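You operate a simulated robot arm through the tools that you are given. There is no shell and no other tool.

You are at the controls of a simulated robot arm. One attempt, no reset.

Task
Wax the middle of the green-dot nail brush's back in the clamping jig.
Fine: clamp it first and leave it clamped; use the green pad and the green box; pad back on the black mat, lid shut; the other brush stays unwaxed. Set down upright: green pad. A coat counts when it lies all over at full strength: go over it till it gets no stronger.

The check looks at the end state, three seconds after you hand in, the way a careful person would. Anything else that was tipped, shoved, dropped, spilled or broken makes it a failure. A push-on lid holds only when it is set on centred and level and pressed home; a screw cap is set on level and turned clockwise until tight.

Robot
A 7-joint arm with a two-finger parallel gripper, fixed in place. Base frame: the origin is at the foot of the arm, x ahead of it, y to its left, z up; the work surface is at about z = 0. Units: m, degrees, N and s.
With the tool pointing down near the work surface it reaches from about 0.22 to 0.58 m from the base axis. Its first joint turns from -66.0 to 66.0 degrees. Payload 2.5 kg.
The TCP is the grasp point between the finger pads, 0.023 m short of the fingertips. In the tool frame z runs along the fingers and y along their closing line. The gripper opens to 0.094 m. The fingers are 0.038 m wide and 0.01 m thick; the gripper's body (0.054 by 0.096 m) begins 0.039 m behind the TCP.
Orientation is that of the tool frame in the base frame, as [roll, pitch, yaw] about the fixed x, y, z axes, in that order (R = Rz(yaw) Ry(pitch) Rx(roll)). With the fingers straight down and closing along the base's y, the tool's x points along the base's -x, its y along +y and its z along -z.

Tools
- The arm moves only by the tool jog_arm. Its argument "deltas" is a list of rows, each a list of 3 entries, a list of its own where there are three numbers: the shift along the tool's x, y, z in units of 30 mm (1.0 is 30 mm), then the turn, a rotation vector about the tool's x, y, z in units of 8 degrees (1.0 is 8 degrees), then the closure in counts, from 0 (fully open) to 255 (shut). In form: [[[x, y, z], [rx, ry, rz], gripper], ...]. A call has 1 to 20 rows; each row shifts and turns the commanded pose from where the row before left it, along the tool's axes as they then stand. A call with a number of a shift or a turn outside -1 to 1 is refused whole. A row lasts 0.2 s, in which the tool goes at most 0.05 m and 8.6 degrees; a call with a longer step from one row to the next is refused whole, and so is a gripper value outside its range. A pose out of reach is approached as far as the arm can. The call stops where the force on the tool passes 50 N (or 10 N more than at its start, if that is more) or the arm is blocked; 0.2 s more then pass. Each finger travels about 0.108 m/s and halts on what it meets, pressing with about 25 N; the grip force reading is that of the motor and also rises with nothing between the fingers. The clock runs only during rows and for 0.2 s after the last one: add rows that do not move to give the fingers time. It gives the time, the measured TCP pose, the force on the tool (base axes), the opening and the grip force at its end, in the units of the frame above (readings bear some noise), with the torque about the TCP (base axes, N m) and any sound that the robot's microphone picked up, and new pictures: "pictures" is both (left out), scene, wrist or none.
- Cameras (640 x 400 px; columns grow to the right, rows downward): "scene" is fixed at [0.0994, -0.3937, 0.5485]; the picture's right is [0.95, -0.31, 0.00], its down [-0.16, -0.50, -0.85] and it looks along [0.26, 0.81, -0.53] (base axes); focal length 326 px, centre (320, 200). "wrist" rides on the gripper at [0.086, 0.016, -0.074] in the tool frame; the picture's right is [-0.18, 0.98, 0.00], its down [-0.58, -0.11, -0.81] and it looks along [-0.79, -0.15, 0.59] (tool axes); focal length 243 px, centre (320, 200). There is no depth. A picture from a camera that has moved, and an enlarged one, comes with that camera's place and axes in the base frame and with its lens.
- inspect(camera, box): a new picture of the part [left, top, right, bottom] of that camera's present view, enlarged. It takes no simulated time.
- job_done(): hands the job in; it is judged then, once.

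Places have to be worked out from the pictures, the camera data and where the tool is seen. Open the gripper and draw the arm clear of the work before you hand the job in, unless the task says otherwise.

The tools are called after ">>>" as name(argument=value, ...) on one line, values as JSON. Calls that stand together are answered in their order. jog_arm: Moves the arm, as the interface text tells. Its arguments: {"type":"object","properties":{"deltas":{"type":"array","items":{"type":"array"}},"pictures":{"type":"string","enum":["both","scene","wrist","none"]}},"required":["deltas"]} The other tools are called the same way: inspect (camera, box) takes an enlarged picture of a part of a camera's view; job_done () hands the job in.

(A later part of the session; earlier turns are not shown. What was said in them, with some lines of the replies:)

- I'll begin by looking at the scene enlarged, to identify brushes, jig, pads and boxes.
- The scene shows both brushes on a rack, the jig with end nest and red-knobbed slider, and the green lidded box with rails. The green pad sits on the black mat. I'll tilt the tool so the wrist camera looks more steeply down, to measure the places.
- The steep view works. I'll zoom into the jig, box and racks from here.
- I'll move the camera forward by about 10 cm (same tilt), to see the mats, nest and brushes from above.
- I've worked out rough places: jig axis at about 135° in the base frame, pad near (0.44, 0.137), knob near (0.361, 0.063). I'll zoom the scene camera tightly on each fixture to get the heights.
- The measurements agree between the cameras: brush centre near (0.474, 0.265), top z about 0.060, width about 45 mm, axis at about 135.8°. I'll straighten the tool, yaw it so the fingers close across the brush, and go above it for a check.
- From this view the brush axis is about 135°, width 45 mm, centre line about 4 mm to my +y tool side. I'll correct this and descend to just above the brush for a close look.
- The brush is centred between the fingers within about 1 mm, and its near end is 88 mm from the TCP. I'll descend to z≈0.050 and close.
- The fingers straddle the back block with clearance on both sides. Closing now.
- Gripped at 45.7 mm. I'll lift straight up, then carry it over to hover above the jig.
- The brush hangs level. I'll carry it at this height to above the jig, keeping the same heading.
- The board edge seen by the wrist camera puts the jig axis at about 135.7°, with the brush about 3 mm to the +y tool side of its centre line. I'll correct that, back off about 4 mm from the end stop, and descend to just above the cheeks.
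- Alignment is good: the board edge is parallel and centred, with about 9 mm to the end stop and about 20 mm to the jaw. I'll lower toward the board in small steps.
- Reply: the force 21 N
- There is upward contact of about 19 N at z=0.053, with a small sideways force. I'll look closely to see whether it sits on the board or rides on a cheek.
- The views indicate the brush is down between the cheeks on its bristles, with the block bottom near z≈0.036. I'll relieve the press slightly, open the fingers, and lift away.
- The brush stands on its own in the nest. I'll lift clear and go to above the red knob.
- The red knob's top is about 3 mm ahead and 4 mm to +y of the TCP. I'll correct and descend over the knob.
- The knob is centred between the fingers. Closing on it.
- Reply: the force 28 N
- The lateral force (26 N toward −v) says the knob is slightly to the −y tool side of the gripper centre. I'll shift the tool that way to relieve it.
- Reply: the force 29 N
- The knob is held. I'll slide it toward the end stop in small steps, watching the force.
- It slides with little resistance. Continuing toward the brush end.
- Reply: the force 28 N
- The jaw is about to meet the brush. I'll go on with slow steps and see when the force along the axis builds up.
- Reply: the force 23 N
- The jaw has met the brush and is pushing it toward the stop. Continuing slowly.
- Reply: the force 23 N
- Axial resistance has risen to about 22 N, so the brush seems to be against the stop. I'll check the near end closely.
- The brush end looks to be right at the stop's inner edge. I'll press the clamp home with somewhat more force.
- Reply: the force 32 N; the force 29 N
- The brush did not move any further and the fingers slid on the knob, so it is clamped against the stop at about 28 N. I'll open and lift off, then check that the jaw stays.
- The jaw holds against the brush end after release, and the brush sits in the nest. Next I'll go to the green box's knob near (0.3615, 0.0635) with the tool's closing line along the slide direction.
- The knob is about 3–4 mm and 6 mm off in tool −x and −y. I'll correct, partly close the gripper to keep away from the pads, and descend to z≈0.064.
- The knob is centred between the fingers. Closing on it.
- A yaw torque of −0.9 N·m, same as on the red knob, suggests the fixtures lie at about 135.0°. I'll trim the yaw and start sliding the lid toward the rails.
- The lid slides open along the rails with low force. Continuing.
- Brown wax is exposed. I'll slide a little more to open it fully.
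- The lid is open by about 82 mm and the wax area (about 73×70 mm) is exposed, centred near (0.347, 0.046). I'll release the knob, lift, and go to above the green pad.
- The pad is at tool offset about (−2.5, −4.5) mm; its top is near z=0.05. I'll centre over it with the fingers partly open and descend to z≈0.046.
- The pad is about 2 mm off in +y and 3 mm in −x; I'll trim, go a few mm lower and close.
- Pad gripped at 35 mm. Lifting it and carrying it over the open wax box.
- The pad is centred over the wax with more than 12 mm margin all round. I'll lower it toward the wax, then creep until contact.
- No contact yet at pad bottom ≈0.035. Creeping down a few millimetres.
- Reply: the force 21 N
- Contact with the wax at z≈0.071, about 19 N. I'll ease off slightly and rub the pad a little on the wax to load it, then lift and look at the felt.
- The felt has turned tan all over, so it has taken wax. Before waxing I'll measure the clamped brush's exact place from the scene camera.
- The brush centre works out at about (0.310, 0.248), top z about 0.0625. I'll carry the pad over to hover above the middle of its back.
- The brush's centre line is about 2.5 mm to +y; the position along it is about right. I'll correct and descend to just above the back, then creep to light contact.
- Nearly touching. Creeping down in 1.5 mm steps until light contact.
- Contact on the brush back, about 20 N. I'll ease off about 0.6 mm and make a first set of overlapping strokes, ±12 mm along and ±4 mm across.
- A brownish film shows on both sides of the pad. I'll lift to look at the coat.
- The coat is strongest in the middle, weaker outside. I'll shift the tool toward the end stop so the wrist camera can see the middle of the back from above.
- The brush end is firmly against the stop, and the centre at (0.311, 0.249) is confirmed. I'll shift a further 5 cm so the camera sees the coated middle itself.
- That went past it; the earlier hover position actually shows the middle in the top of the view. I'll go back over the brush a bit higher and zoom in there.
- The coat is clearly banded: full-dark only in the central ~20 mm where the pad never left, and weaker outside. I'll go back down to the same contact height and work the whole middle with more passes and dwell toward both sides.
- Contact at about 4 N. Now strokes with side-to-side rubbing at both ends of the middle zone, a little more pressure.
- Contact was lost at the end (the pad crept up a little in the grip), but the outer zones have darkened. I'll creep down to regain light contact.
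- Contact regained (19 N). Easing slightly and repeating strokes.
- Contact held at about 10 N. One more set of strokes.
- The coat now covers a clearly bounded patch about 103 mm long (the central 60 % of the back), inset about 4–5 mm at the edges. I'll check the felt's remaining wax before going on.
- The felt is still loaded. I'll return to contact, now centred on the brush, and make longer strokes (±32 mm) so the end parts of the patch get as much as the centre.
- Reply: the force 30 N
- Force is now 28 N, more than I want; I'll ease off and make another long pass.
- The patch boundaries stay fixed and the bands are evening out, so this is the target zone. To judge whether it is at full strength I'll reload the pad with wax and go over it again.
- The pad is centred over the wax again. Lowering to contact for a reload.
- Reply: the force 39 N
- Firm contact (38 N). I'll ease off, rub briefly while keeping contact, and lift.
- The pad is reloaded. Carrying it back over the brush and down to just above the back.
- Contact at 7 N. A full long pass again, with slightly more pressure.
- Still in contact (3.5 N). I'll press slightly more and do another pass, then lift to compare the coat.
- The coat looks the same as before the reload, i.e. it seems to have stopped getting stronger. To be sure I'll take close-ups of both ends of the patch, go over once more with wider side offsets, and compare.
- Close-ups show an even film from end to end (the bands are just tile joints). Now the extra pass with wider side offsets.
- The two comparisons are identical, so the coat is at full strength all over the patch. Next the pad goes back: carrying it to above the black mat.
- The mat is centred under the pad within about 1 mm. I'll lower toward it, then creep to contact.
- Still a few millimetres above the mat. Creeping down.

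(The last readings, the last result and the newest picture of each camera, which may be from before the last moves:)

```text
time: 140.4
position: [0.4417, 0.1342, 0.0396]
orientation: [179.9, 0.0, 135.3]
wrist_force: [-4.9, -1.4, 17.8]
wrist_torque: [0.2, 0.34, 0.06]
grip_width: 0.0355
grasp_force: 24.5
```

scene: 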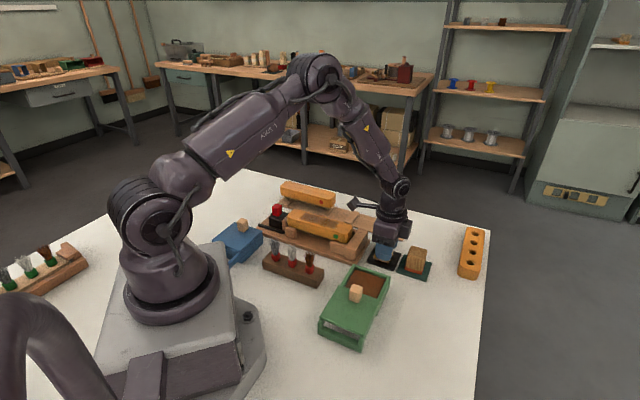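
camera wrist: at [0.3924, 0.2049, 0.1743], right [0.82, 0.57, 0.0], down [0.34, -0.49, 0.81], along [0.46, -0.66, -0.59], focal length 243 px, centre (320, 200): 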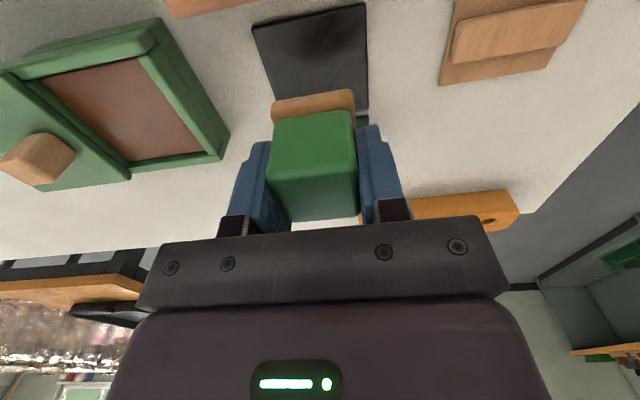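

The pad is down on the mat. I'll relieve the pressure, open the fingers, and rise straight up.

>>> jog_arm(deltas=[[[0, 0, -0.015], [0, 0, 0], 255], [[0, 0, 0], [0, 0, 0], 150], [[0, 0, 0], [0, 0, 0], 90], [[0, 0, 0], [0, 0, 0], 90], [[0, 0, -0.4], [0, 0, 0], 90], [[0, 0, -0.7], [0, 0, 0], 90], [[0, 0, -0.8], [0, 0, 0], 90], [[0, 0, -0.8], [0, 0, 0], 90], [[0, 0, -0.8], [0, 0, 0], 90], [[0, 0, 0], [0, 0, 0], 90]], pictures="both")

>>> inspect(camera="scene", box=[350, 215, 430, 285])

>>> inspect(camera="wrist", box=[200, 0, 440, 220])

```text
time: 142.6
position: [0.441, 0.134, 0.1425]
orientation: [-180.0, 0.0, 135.3]
wrist_force: [-0.7, -0.1, -0.3]
wrist_torque: [0.0, 0.01, -0.01]
grip_width: 0.0609
grasp_force: 0.0
camera wrist: at [0.3915, 0.2053, 0.2182], right [0.82, 0.57, 0.0], down [0.34, -0.49, 0.81], along [0.46, -0.66, -0.59], focal length 243 px, centre (320, 200)
```

scene: 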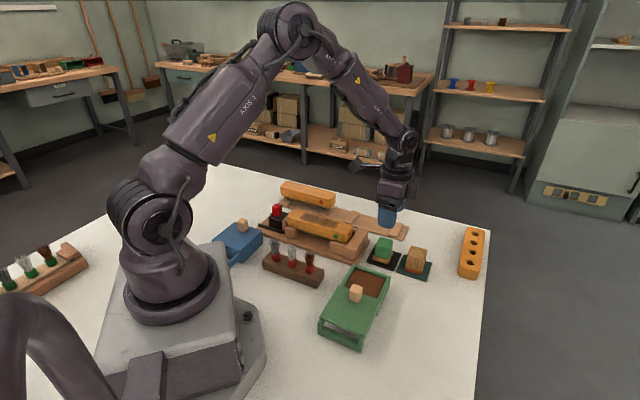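
wrist: 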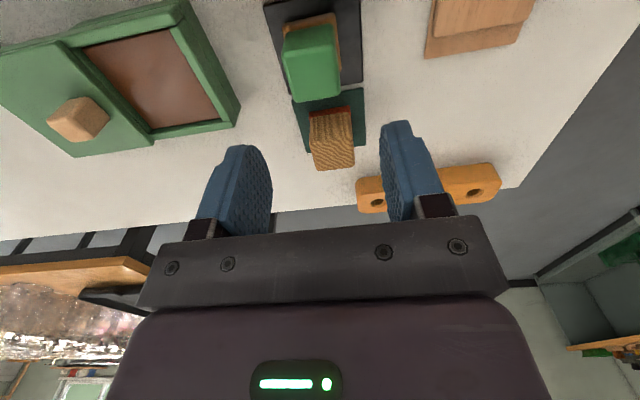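

```text
5.71 times, centred on (390, 250) of scene
camera zoom: at [0.0994, -0.3937, 0.5485], right [0.95, -0.31, 0.0], down [-0.16, -0.5, -0.85], along [0.26, 0.81, -0.53], focal length 1860 px, centre (-80, -86)
```

zoom: 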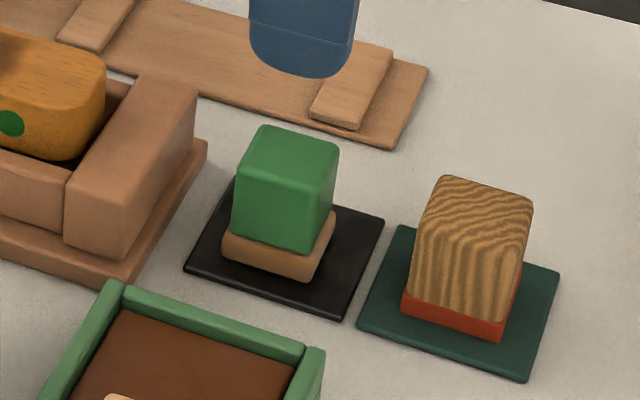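

```text
1.82 times, centred on (320, 110) of wrist
camera zoom: at [0.3915, 0.2053, 0.2182], right [0.82, 0.57, 0.0], down [0.34, -0.49, 0.81], along [0.46, -0.66, -0.59], focal length 441 px, centre (320, 364)
```

zoom: 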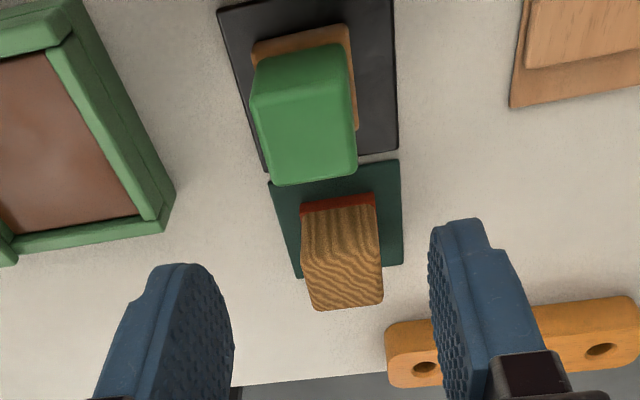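

The pad stands upright on the black mat. Next I close the lid: going to above the box knob with the fingers part open.

>>> jog_arm(deltas=[[[0.014, -0.79, -0.05], [0, 0, 0], 110], [[0.014, -0.79, -0.05], [0, 0, 0], 110], [[0.014, -0.79, 0], [0, 0, 0], 110], [[0.014, -0.79, 0], [0, 0, 0], 110], [[0.014, -0.79, 0], [0, 0, 0], 110], [[0.014, -0.79, 0], [0, 0, 0], 110], [[0.014, -0.79, 0], [0, 0, 0], 110], [[0.014, -0.77, 0], [0, 0, 0], 110], [[0, 0, 0], [0, 0, 0], 110]], pictures="wrist")

>>> inspect(camera="wrist", box=[160, 0, 480, 200])

```text
time: 144.6
position: [0.3057, 0.0007, 0.1476]
orientation: [179.9, 0.0, 135.2]
wrist_force: [-0.4, -0.2, -0.5]
wrist_torque: [0.01, 0.0, 0.01]
grip_width: 0.0538
grasp_force: 0.1
camera wrist: at [0.2562, 0.0728, 0.2216], right [0.82, 0.57, 0.0], down [0.34, -0.49, 0.81], along [0.46, -0.66, -0.59], focal length 243 px, centre (320, 200)
```

wrist: 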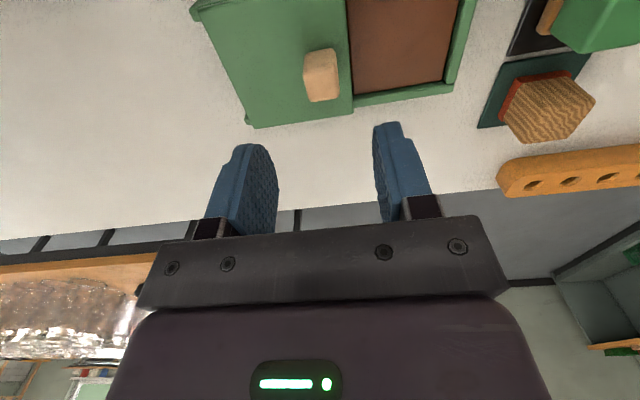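

```text
2.00 times, centred on (320, 100) of wrist
camera zoom: at [0.2562, 0.0728, 0.2216], right [0.82, 0.57, 0.0], down [0.34, -0.49, 0.81], along [0.46, -0.66, -0.59], focal length 485 px, centre (320, 400)
```

zoom: 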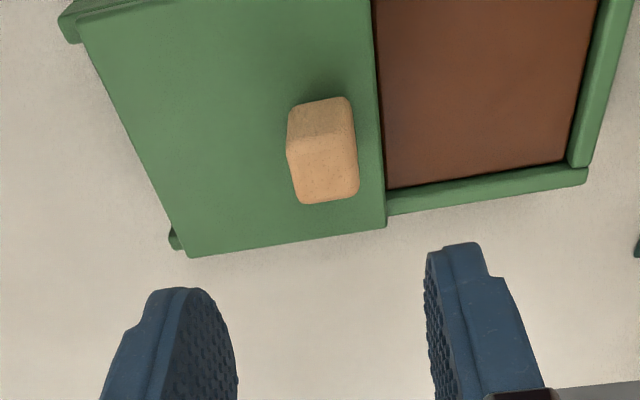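

The knob is about 3 mm to +y of the TCP. Correcting and descending to the same grip height as before.

>>> jog_arm(deltas=[[[-0.02, 0.08, 0.4], [0, 0, 0], 110], [[0, 0, 0.7], [0, 0, 0], 110], [[0, 0, 0.7], [0, 0, 0], 110], [[0, 0, 0.6], [0, 0, 0], 110], [[0, 0, 0.3], [0, 0, 0], 110], [[0, 0, 0], [0, 0, 0], 110]], pictures="both")

```text
time: 146.0
position: [0.3082, 0.0033, 0.0655]
orientation: [-180.0, 0.1, 135.2]
wrist_force: [-0.9, 0.3, -0.5]
wrist_torque: [0.0, -0.02, 0.0]
grip_width: 0.0534
grasp_force: 0.1
camera wrist: at [0.2586, 0.0747, 0.14], right [0.82, 0.57, 0.0], down [0.34, -0.49, 0.81], along [0.46, -0.66, -0.59], focal length 243 px, centre (320, 200)
```

scene: 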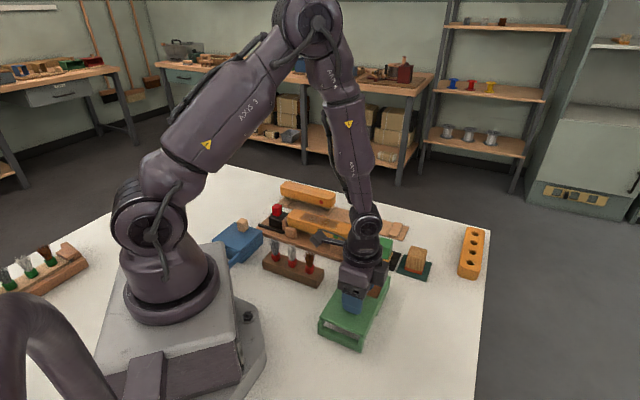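
wrist: 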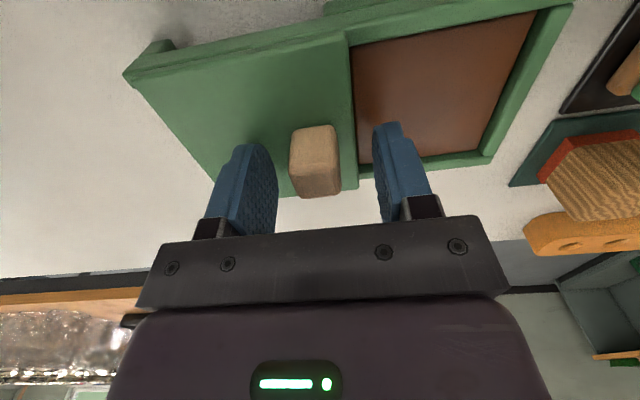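

Centred. Closing on the knob and sliding the lid back toward shut.

>>> jog_arm(deltas=[[[0, 0, 0], [0, 0, 0], 200], [[0, 0, 0], [0, 0, 0], 255], [[0, 0, 0], [0, 0, 0], 255], [[0, 0.2, 0], [0, 0, 0], 255], [[0, 0.4, 0], [0, 0, 0], 255], [[0, 0.4, 0], [0, 0, 0], 255], [[0, 0.4, 0], [0, 0, 0], 255], [[0, 0.4, 0], [0, 0, 0], 255], [[0, 0.4, 0], [0, 0, 0], 255], [[0, 0, 0], [0, 0, 0], 255]], pictures="both")

```text
time: 148.2
position: [0.354, 0.0493, 0.0655]
orientation: [-180.0, 0.0, 135.2]
wrist_force: [5.7, -6.1, -9.0]
wrist_torque: [0.19, 0.36, -0.17]
grip_width: 0.0216
grasp_force: 44.9
camera wrist: at [0.3049, 0.1212, 0.1401], right [0.82, 0.57, 0.0], down [0.33, -0.49, 0.81], along [0.46, -0.66, -0.59], focal length 243 px, centre (320, 200)
```

scene: 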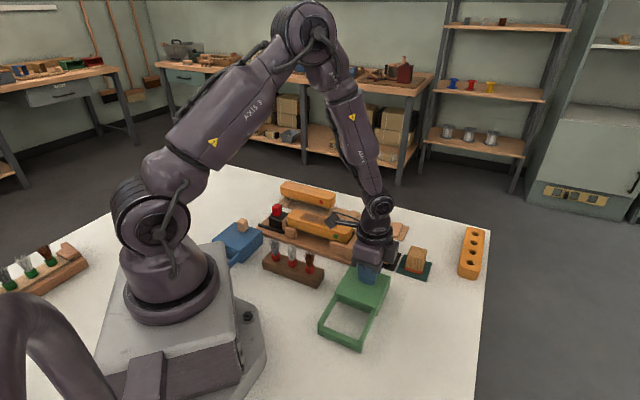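
wrist: 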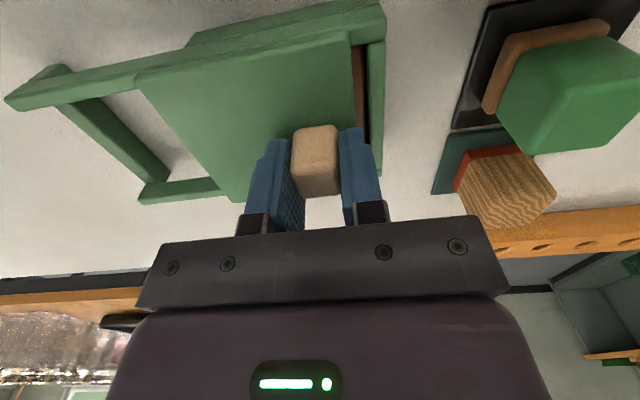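

About 14 mm remain. Continuing until it meets its stop.

>>> jog_arm(deltas=[[[0, 0.2, 0], [0, 0, 0], 255], [[0, 0.15, 0], [0, 0, 0], 255], [[0, 0.06, 0], [0, 0, 0], 255], [[0, 0, 0], [0, 0, 0], 255]], pictures="none")

>>> jog_arm(deltas=[[[0, 0.05, 0], [0, 0, 0], 255], [[0, 0.04, 0], [0, 0, 0], 255], [[0, 0, 0], [0, 0, 0], 255]], pictures="both")

```text
time: 149.2
position: [0.3624, 0.0581, 0.0656]
orientation: [179.9, 0.1, 135.1]
wrist_force: [9.0, -7.8, -14.2]
wrist_torque: [-0.21, -0.09, -0.21]
grip_width: 0.0212
grasp_force: 45.4
```

```text
time: 150.0
position: [0.3656, 0.0595, 0.065]
orientation: [180.0, 0.0, 135.2]
wrist_force: [8.8, -8.8, -16.2]
wrist_torque: [-0.55, -0.62, -0.16]
grip_width: 0.0217
grasp_force: 44.5
camera wrist: at [0.3152, 0.1316, 0.1401], right [0.82, 0.57, 0.0], down [0.34, -0.49, 0.81], along [0.46, -0.66, -0.59], focal length 243 px, centre (320, 200)
```

scene: 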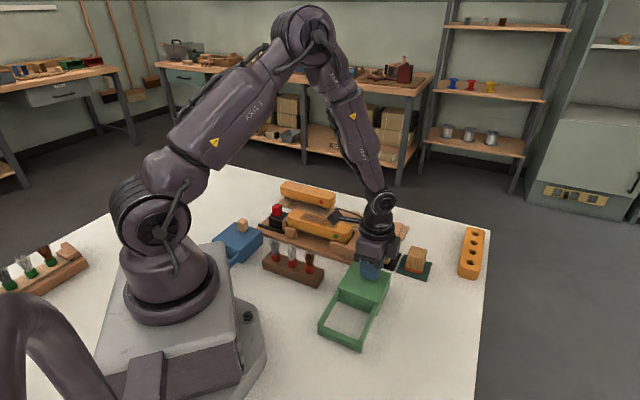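
wrist: 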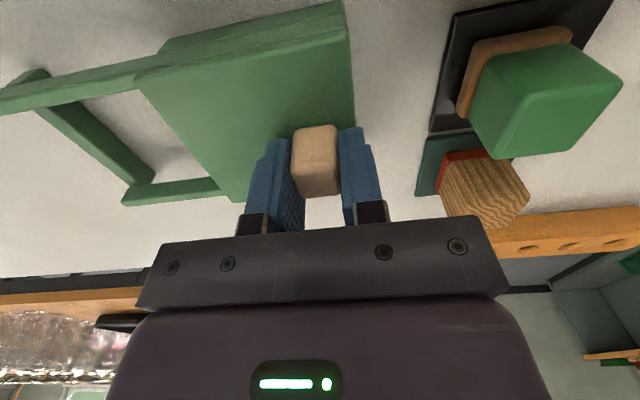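

The gap is closed in the picture and the position matches the original. I'll nudge a little further to feel the stop.

>>> jog_arm(deltas=[[[0, 0.03, 0], [0, 0, 0], 255], [[0, 0.03, 0], [0, 0, 0], 255], [[0, 0, 0], [0, 0, 0], 255]], pictures="wrist")

>>> inspect(camera="wrist", box=[130, 0, 400, 220])

```text
time: 150.8
position: [0.365, 0.0602, 0.0657]
orientation: [-179.7, -0.2, 135.1]
wrist_force: [-2.7, -15.2, -2.8]
wrist_torque: [-0.32, -0.71, -0.13]
grip_width: 0.0213
grasp_force: 44.4
camera wrist: at [0.3161, 0.1323, 0.1403], right [0.82, 0.57, 0.0], down [0.34, -0.49, 0.81], along [0.46, -0.67, -0.59], focal length 243 px, centre (320, 200)
```

wrist: 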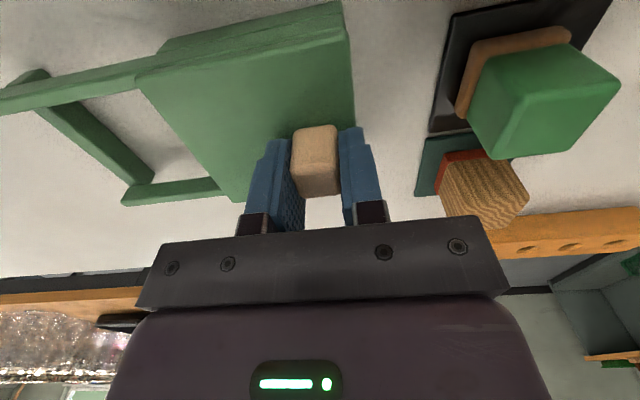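

```text
1.82 times, centred on (265, 110) of wrist
camera zoom: at [0.3161, 0.1323, 0.1403], right [0.82, 0.57, 0.0], down [0.34, -0.49, 0.81], along [0.46, -0.67, -0.59], focal length 441 px, centre (420, 364)
```

zoom: 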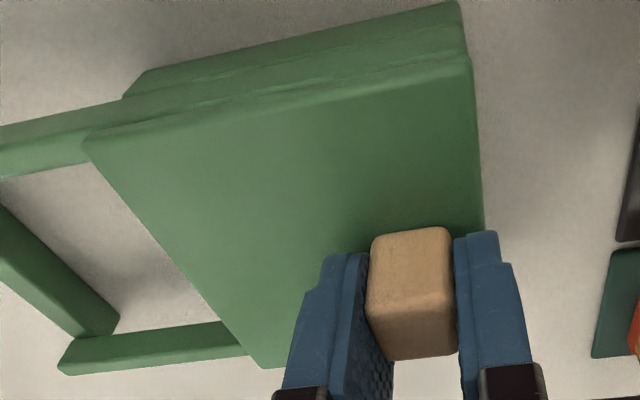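

Resistance of about 13 N against the slide: the lid is at its stop, fully shut. Releasing the knob, lifting clear.

>>> jog_arm(deltas=[[[0, -0.015, 0], [0, 0, 0], 255], [[0, 0, 0], [0, 0, 0], 190], [[0, 0, 0], [0, 0, 0], 110], [[0, 0, 0], [0, 0, 0], 110], [[0, 0, -0.5], [0, 0, 0], 110], [[0, 0, -0.8], [0, 0, 0], 110], [[0, 0, -0.8], [0, 0, 0], 110], [[0, 0, -0.8], [0, 0, 0], 60], [[0, 0, -0.8], [0, 0, 0], 0], [[0, 0, -0.8], [0, 0, 0], 0], [[0, 0, 0], [0, 0, 0], 0]], pictures="both")

>>> inspect(camera="scene", box=[310, 220, 445, 355])

>>> inspect(camera="scene", box=[250, 180, 390, 270])

>>> inspect(camera="wrist", box=[140, 0, 500, 220])

```text
time: 153.2
position: [0.3663, 0.0611, 0.1997]
orientation: [-179.9, 0.0, 135.1]
wrist_force: [0.2, 0.0, 0.3]
wrist_torque: [-0.02, -0.01, 0.02]
grip_width: 0.094
grasp_force: 0.0
camera wrist: at [0.3166, 0.1332, 0.2748], right [0.82, 0.57, 0.0], down [0.34, -0.49, 0.81], along [0.46, -0.66, -0.59], focal length 243 px, centre (320, 200)
```

scene: 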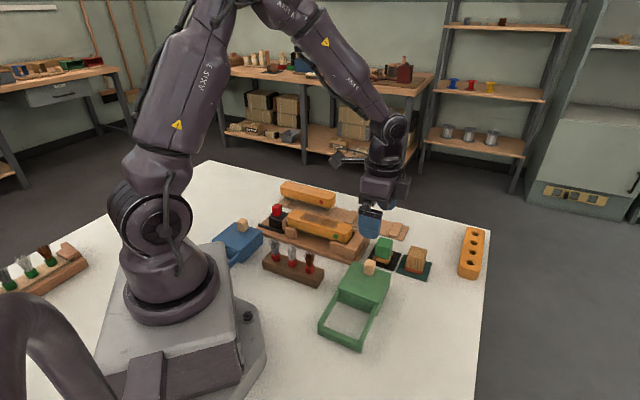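
wrist: 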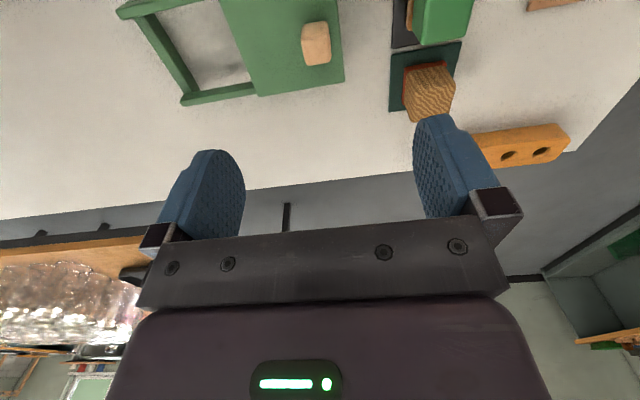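

```text
2.96 times, centred on (378, 288) of scene
camera zoom: at [0.0994, -0.3937, 0.5485], right [0.95, -0.31, 0.0], down [-0.16, -0.5, -0.85], along [0.26, 0.81, -0.53], focal length 965 px, centre (150, -59)
```

zoom: 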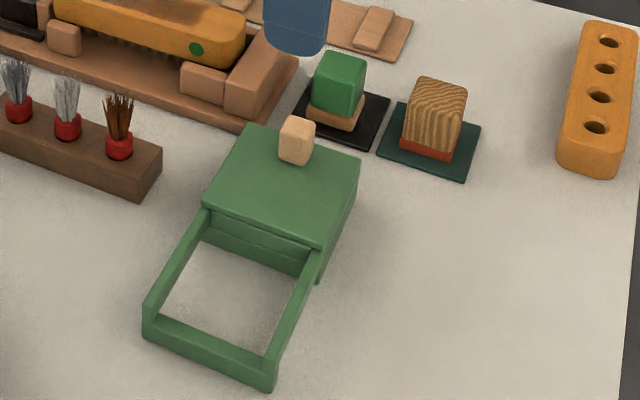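

```text
4.44 times, centred on (320, 225) of scene
camera zoom: at [0.0994, -0.3937, 0.5485], right [0.95, -0.31, 0.0], down [-0.16, -0.5, -0.85], along [0.26, 0.81, -0.53], focal length 1447 px, centre (320, 89)
```

zoom: 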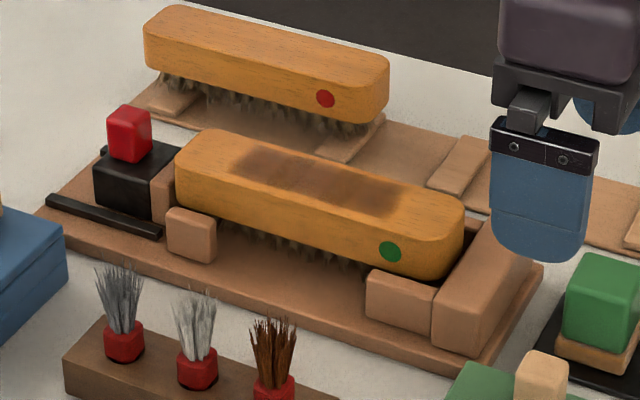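

```text
1.78 times, centred on (320, 110) of wrist
camera zoom: at [0.3166, 0.1332, 0.2748], right [0.82, 0.57, 0.0], down [0.34, -0.49, 0.81], along [0.46, -0.66, -0.59], focal length 431 px, centre (320, 360)
```

zoom: 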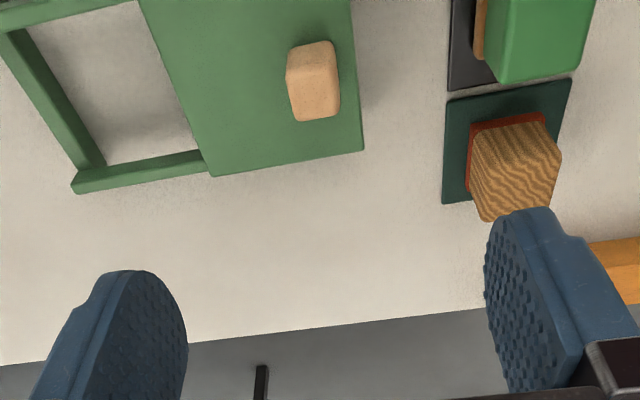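

Lid shut, pad on the mat. I'll verify the clamp contact at both brush ends up close, and the neighbours, before finishing.

>>> inspect(camera="scene", box=[260, 200, 320, 245])

>>> inspect(camera="scene", box=[325, 215, 385, 260])

>>> inspect(camera="scene", box=[200, 160, 500, 360])

```text
8.89 times, centred on (290, 222) of scene
camera zoom: at [0.0994, -0.3937, 0.5485], right [0.95, -0.31, 0.0], down [-0.16, -0.5, -0.85], along [0.26, 0.81, -0.53], focal length 2894 px, centre (587, 0)
```

zoom: 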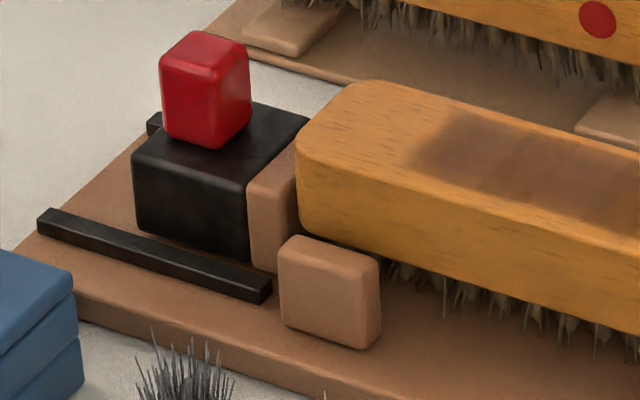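

```text
8.89 times, centred on (355, 238) of scene
camera zoom: at [0.0994, -0.3937, 0.5485], right [0.95, -0.31, 0.0], down [-0.16, -0.5, -0.85], along [0.26, 0.81, -0.53], focal length 2894 px, centre (9, -133)
```

zoom: 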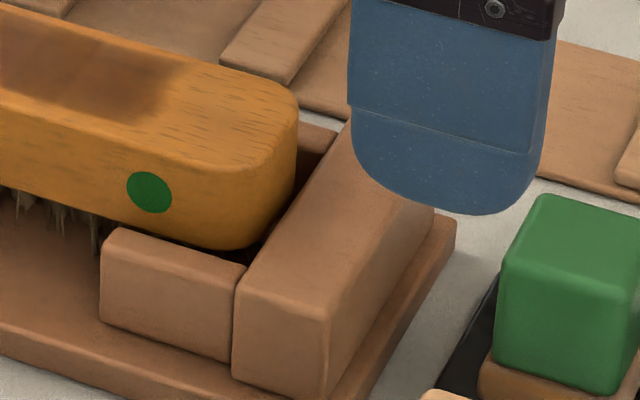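

```text
2.00 times, centred on (350, 260) of scene
camera zoom: at [0.0994, -0.3937, 0.5485], right [0.95, -0.31, 0.0], down [-0.16, -0.5, -0.85], along [0.26, 0.81, -0.53], focal length 651 px, centre (260, 80)
```

zoom: 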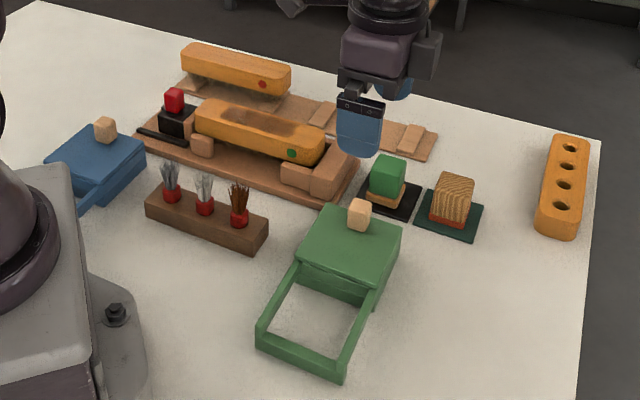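

Everything checks out: jaw and stop touch the brush, coat is intact, red-dot brush and other items undisturbed. I'll raise the arm well clear with the gripper open.

>>> jog_arm(deltas=[[[0, 0, -0.8], [0, 0, 0], 0], [[0, 0, -0.8], [0, 0, 0], 0], [[0, 0, -0.8], [0, 0, 0], 0], [[0, 0, -0.8], [0, 0, 0], 0], [[0.3, -0.3, -0.4], [0, 0, 0], 0], [[0.3, -0.3, 0], [0, 0, 0], 0], [[0, 0, 0], [0, 0, 0], 0], [[0, 0, 0], [0, 0, 0], 0]], pictures="scene")

>>> inspect(camera="scene", box=[200, 160, 500, 360])

```text
time: 155.0
position: [0.3391, 0.0611, 0.308]
orientation: [180.0, -0.1, 135.2]
wrist_force: [0.4, 0.1, -0.2]
wrist_torque: [0.04, -0.03, 0.01]
grip_width: 0.094
grasp_force: 0.0
```

scene: 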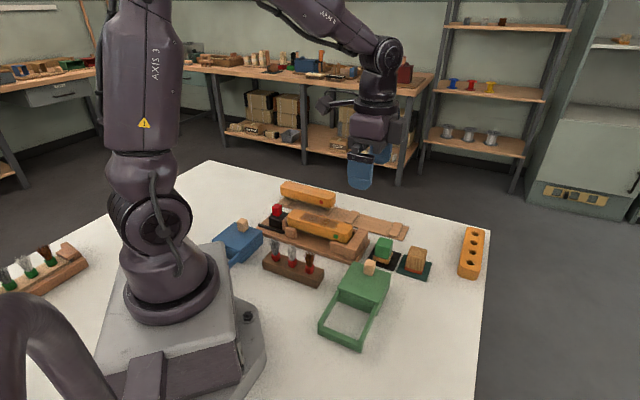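

```text
2.00 times, centred on (350, 260) of scene
camera zoom: at [0.0994, -0.3937, 0.5485], right [0.95, -0.31, 0.0], down [-0.16, -0.5, -0.85], along [0.26, 0.81, -0.53], focal length 651 px, centre (260, 80)
```

zoom: 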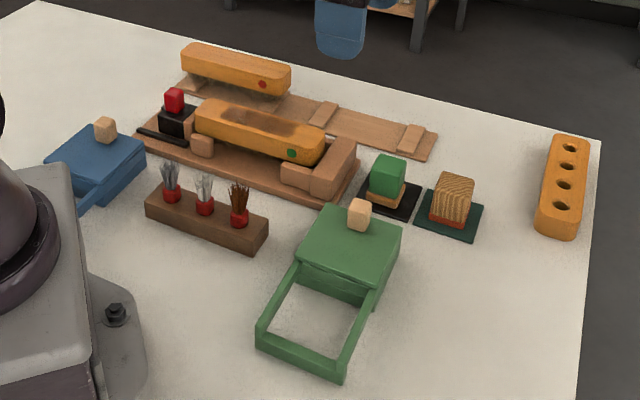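

The green-dot brush is clamped with its middle waxed, the green pad stands upright on the black mat, and the green box is shut. The other brush is untouched and the arm is clear with the gripper open, so I'm handing in the job.

>>> job_done()

```text
The job is handed in.
```

I've handed in the job. The green-dot brush is clamped in the jig and the middle of its back is waxed.

- **Clamping:** I clamped the brush against the end stop at about 28 N before any waxing. Close-up pictures afterwards showed it had not moved and the jaw was still touching it.
- **Coat:** The wax covers an even patch in the middle, about 100 mm long and about 36 mm wide, with a 4–5 mm bare rim along each long edge. I reloaded the pad once and went over the patch again until close-ups before and after looked the same. I judged full strength by eye from the pictures. The pad had lost contact by the end of the very last pass, but the earlier passes after the reload also showed no change.
- **Pad and box:** The green pad is upright on the black mat. Its felt is now tan from the wax. The green box's lid is back against its stop.
- **Everything else:** The red-dot brush is unwaxed, and nothing else looks moved. The gripper is open and the arm is raised clear.
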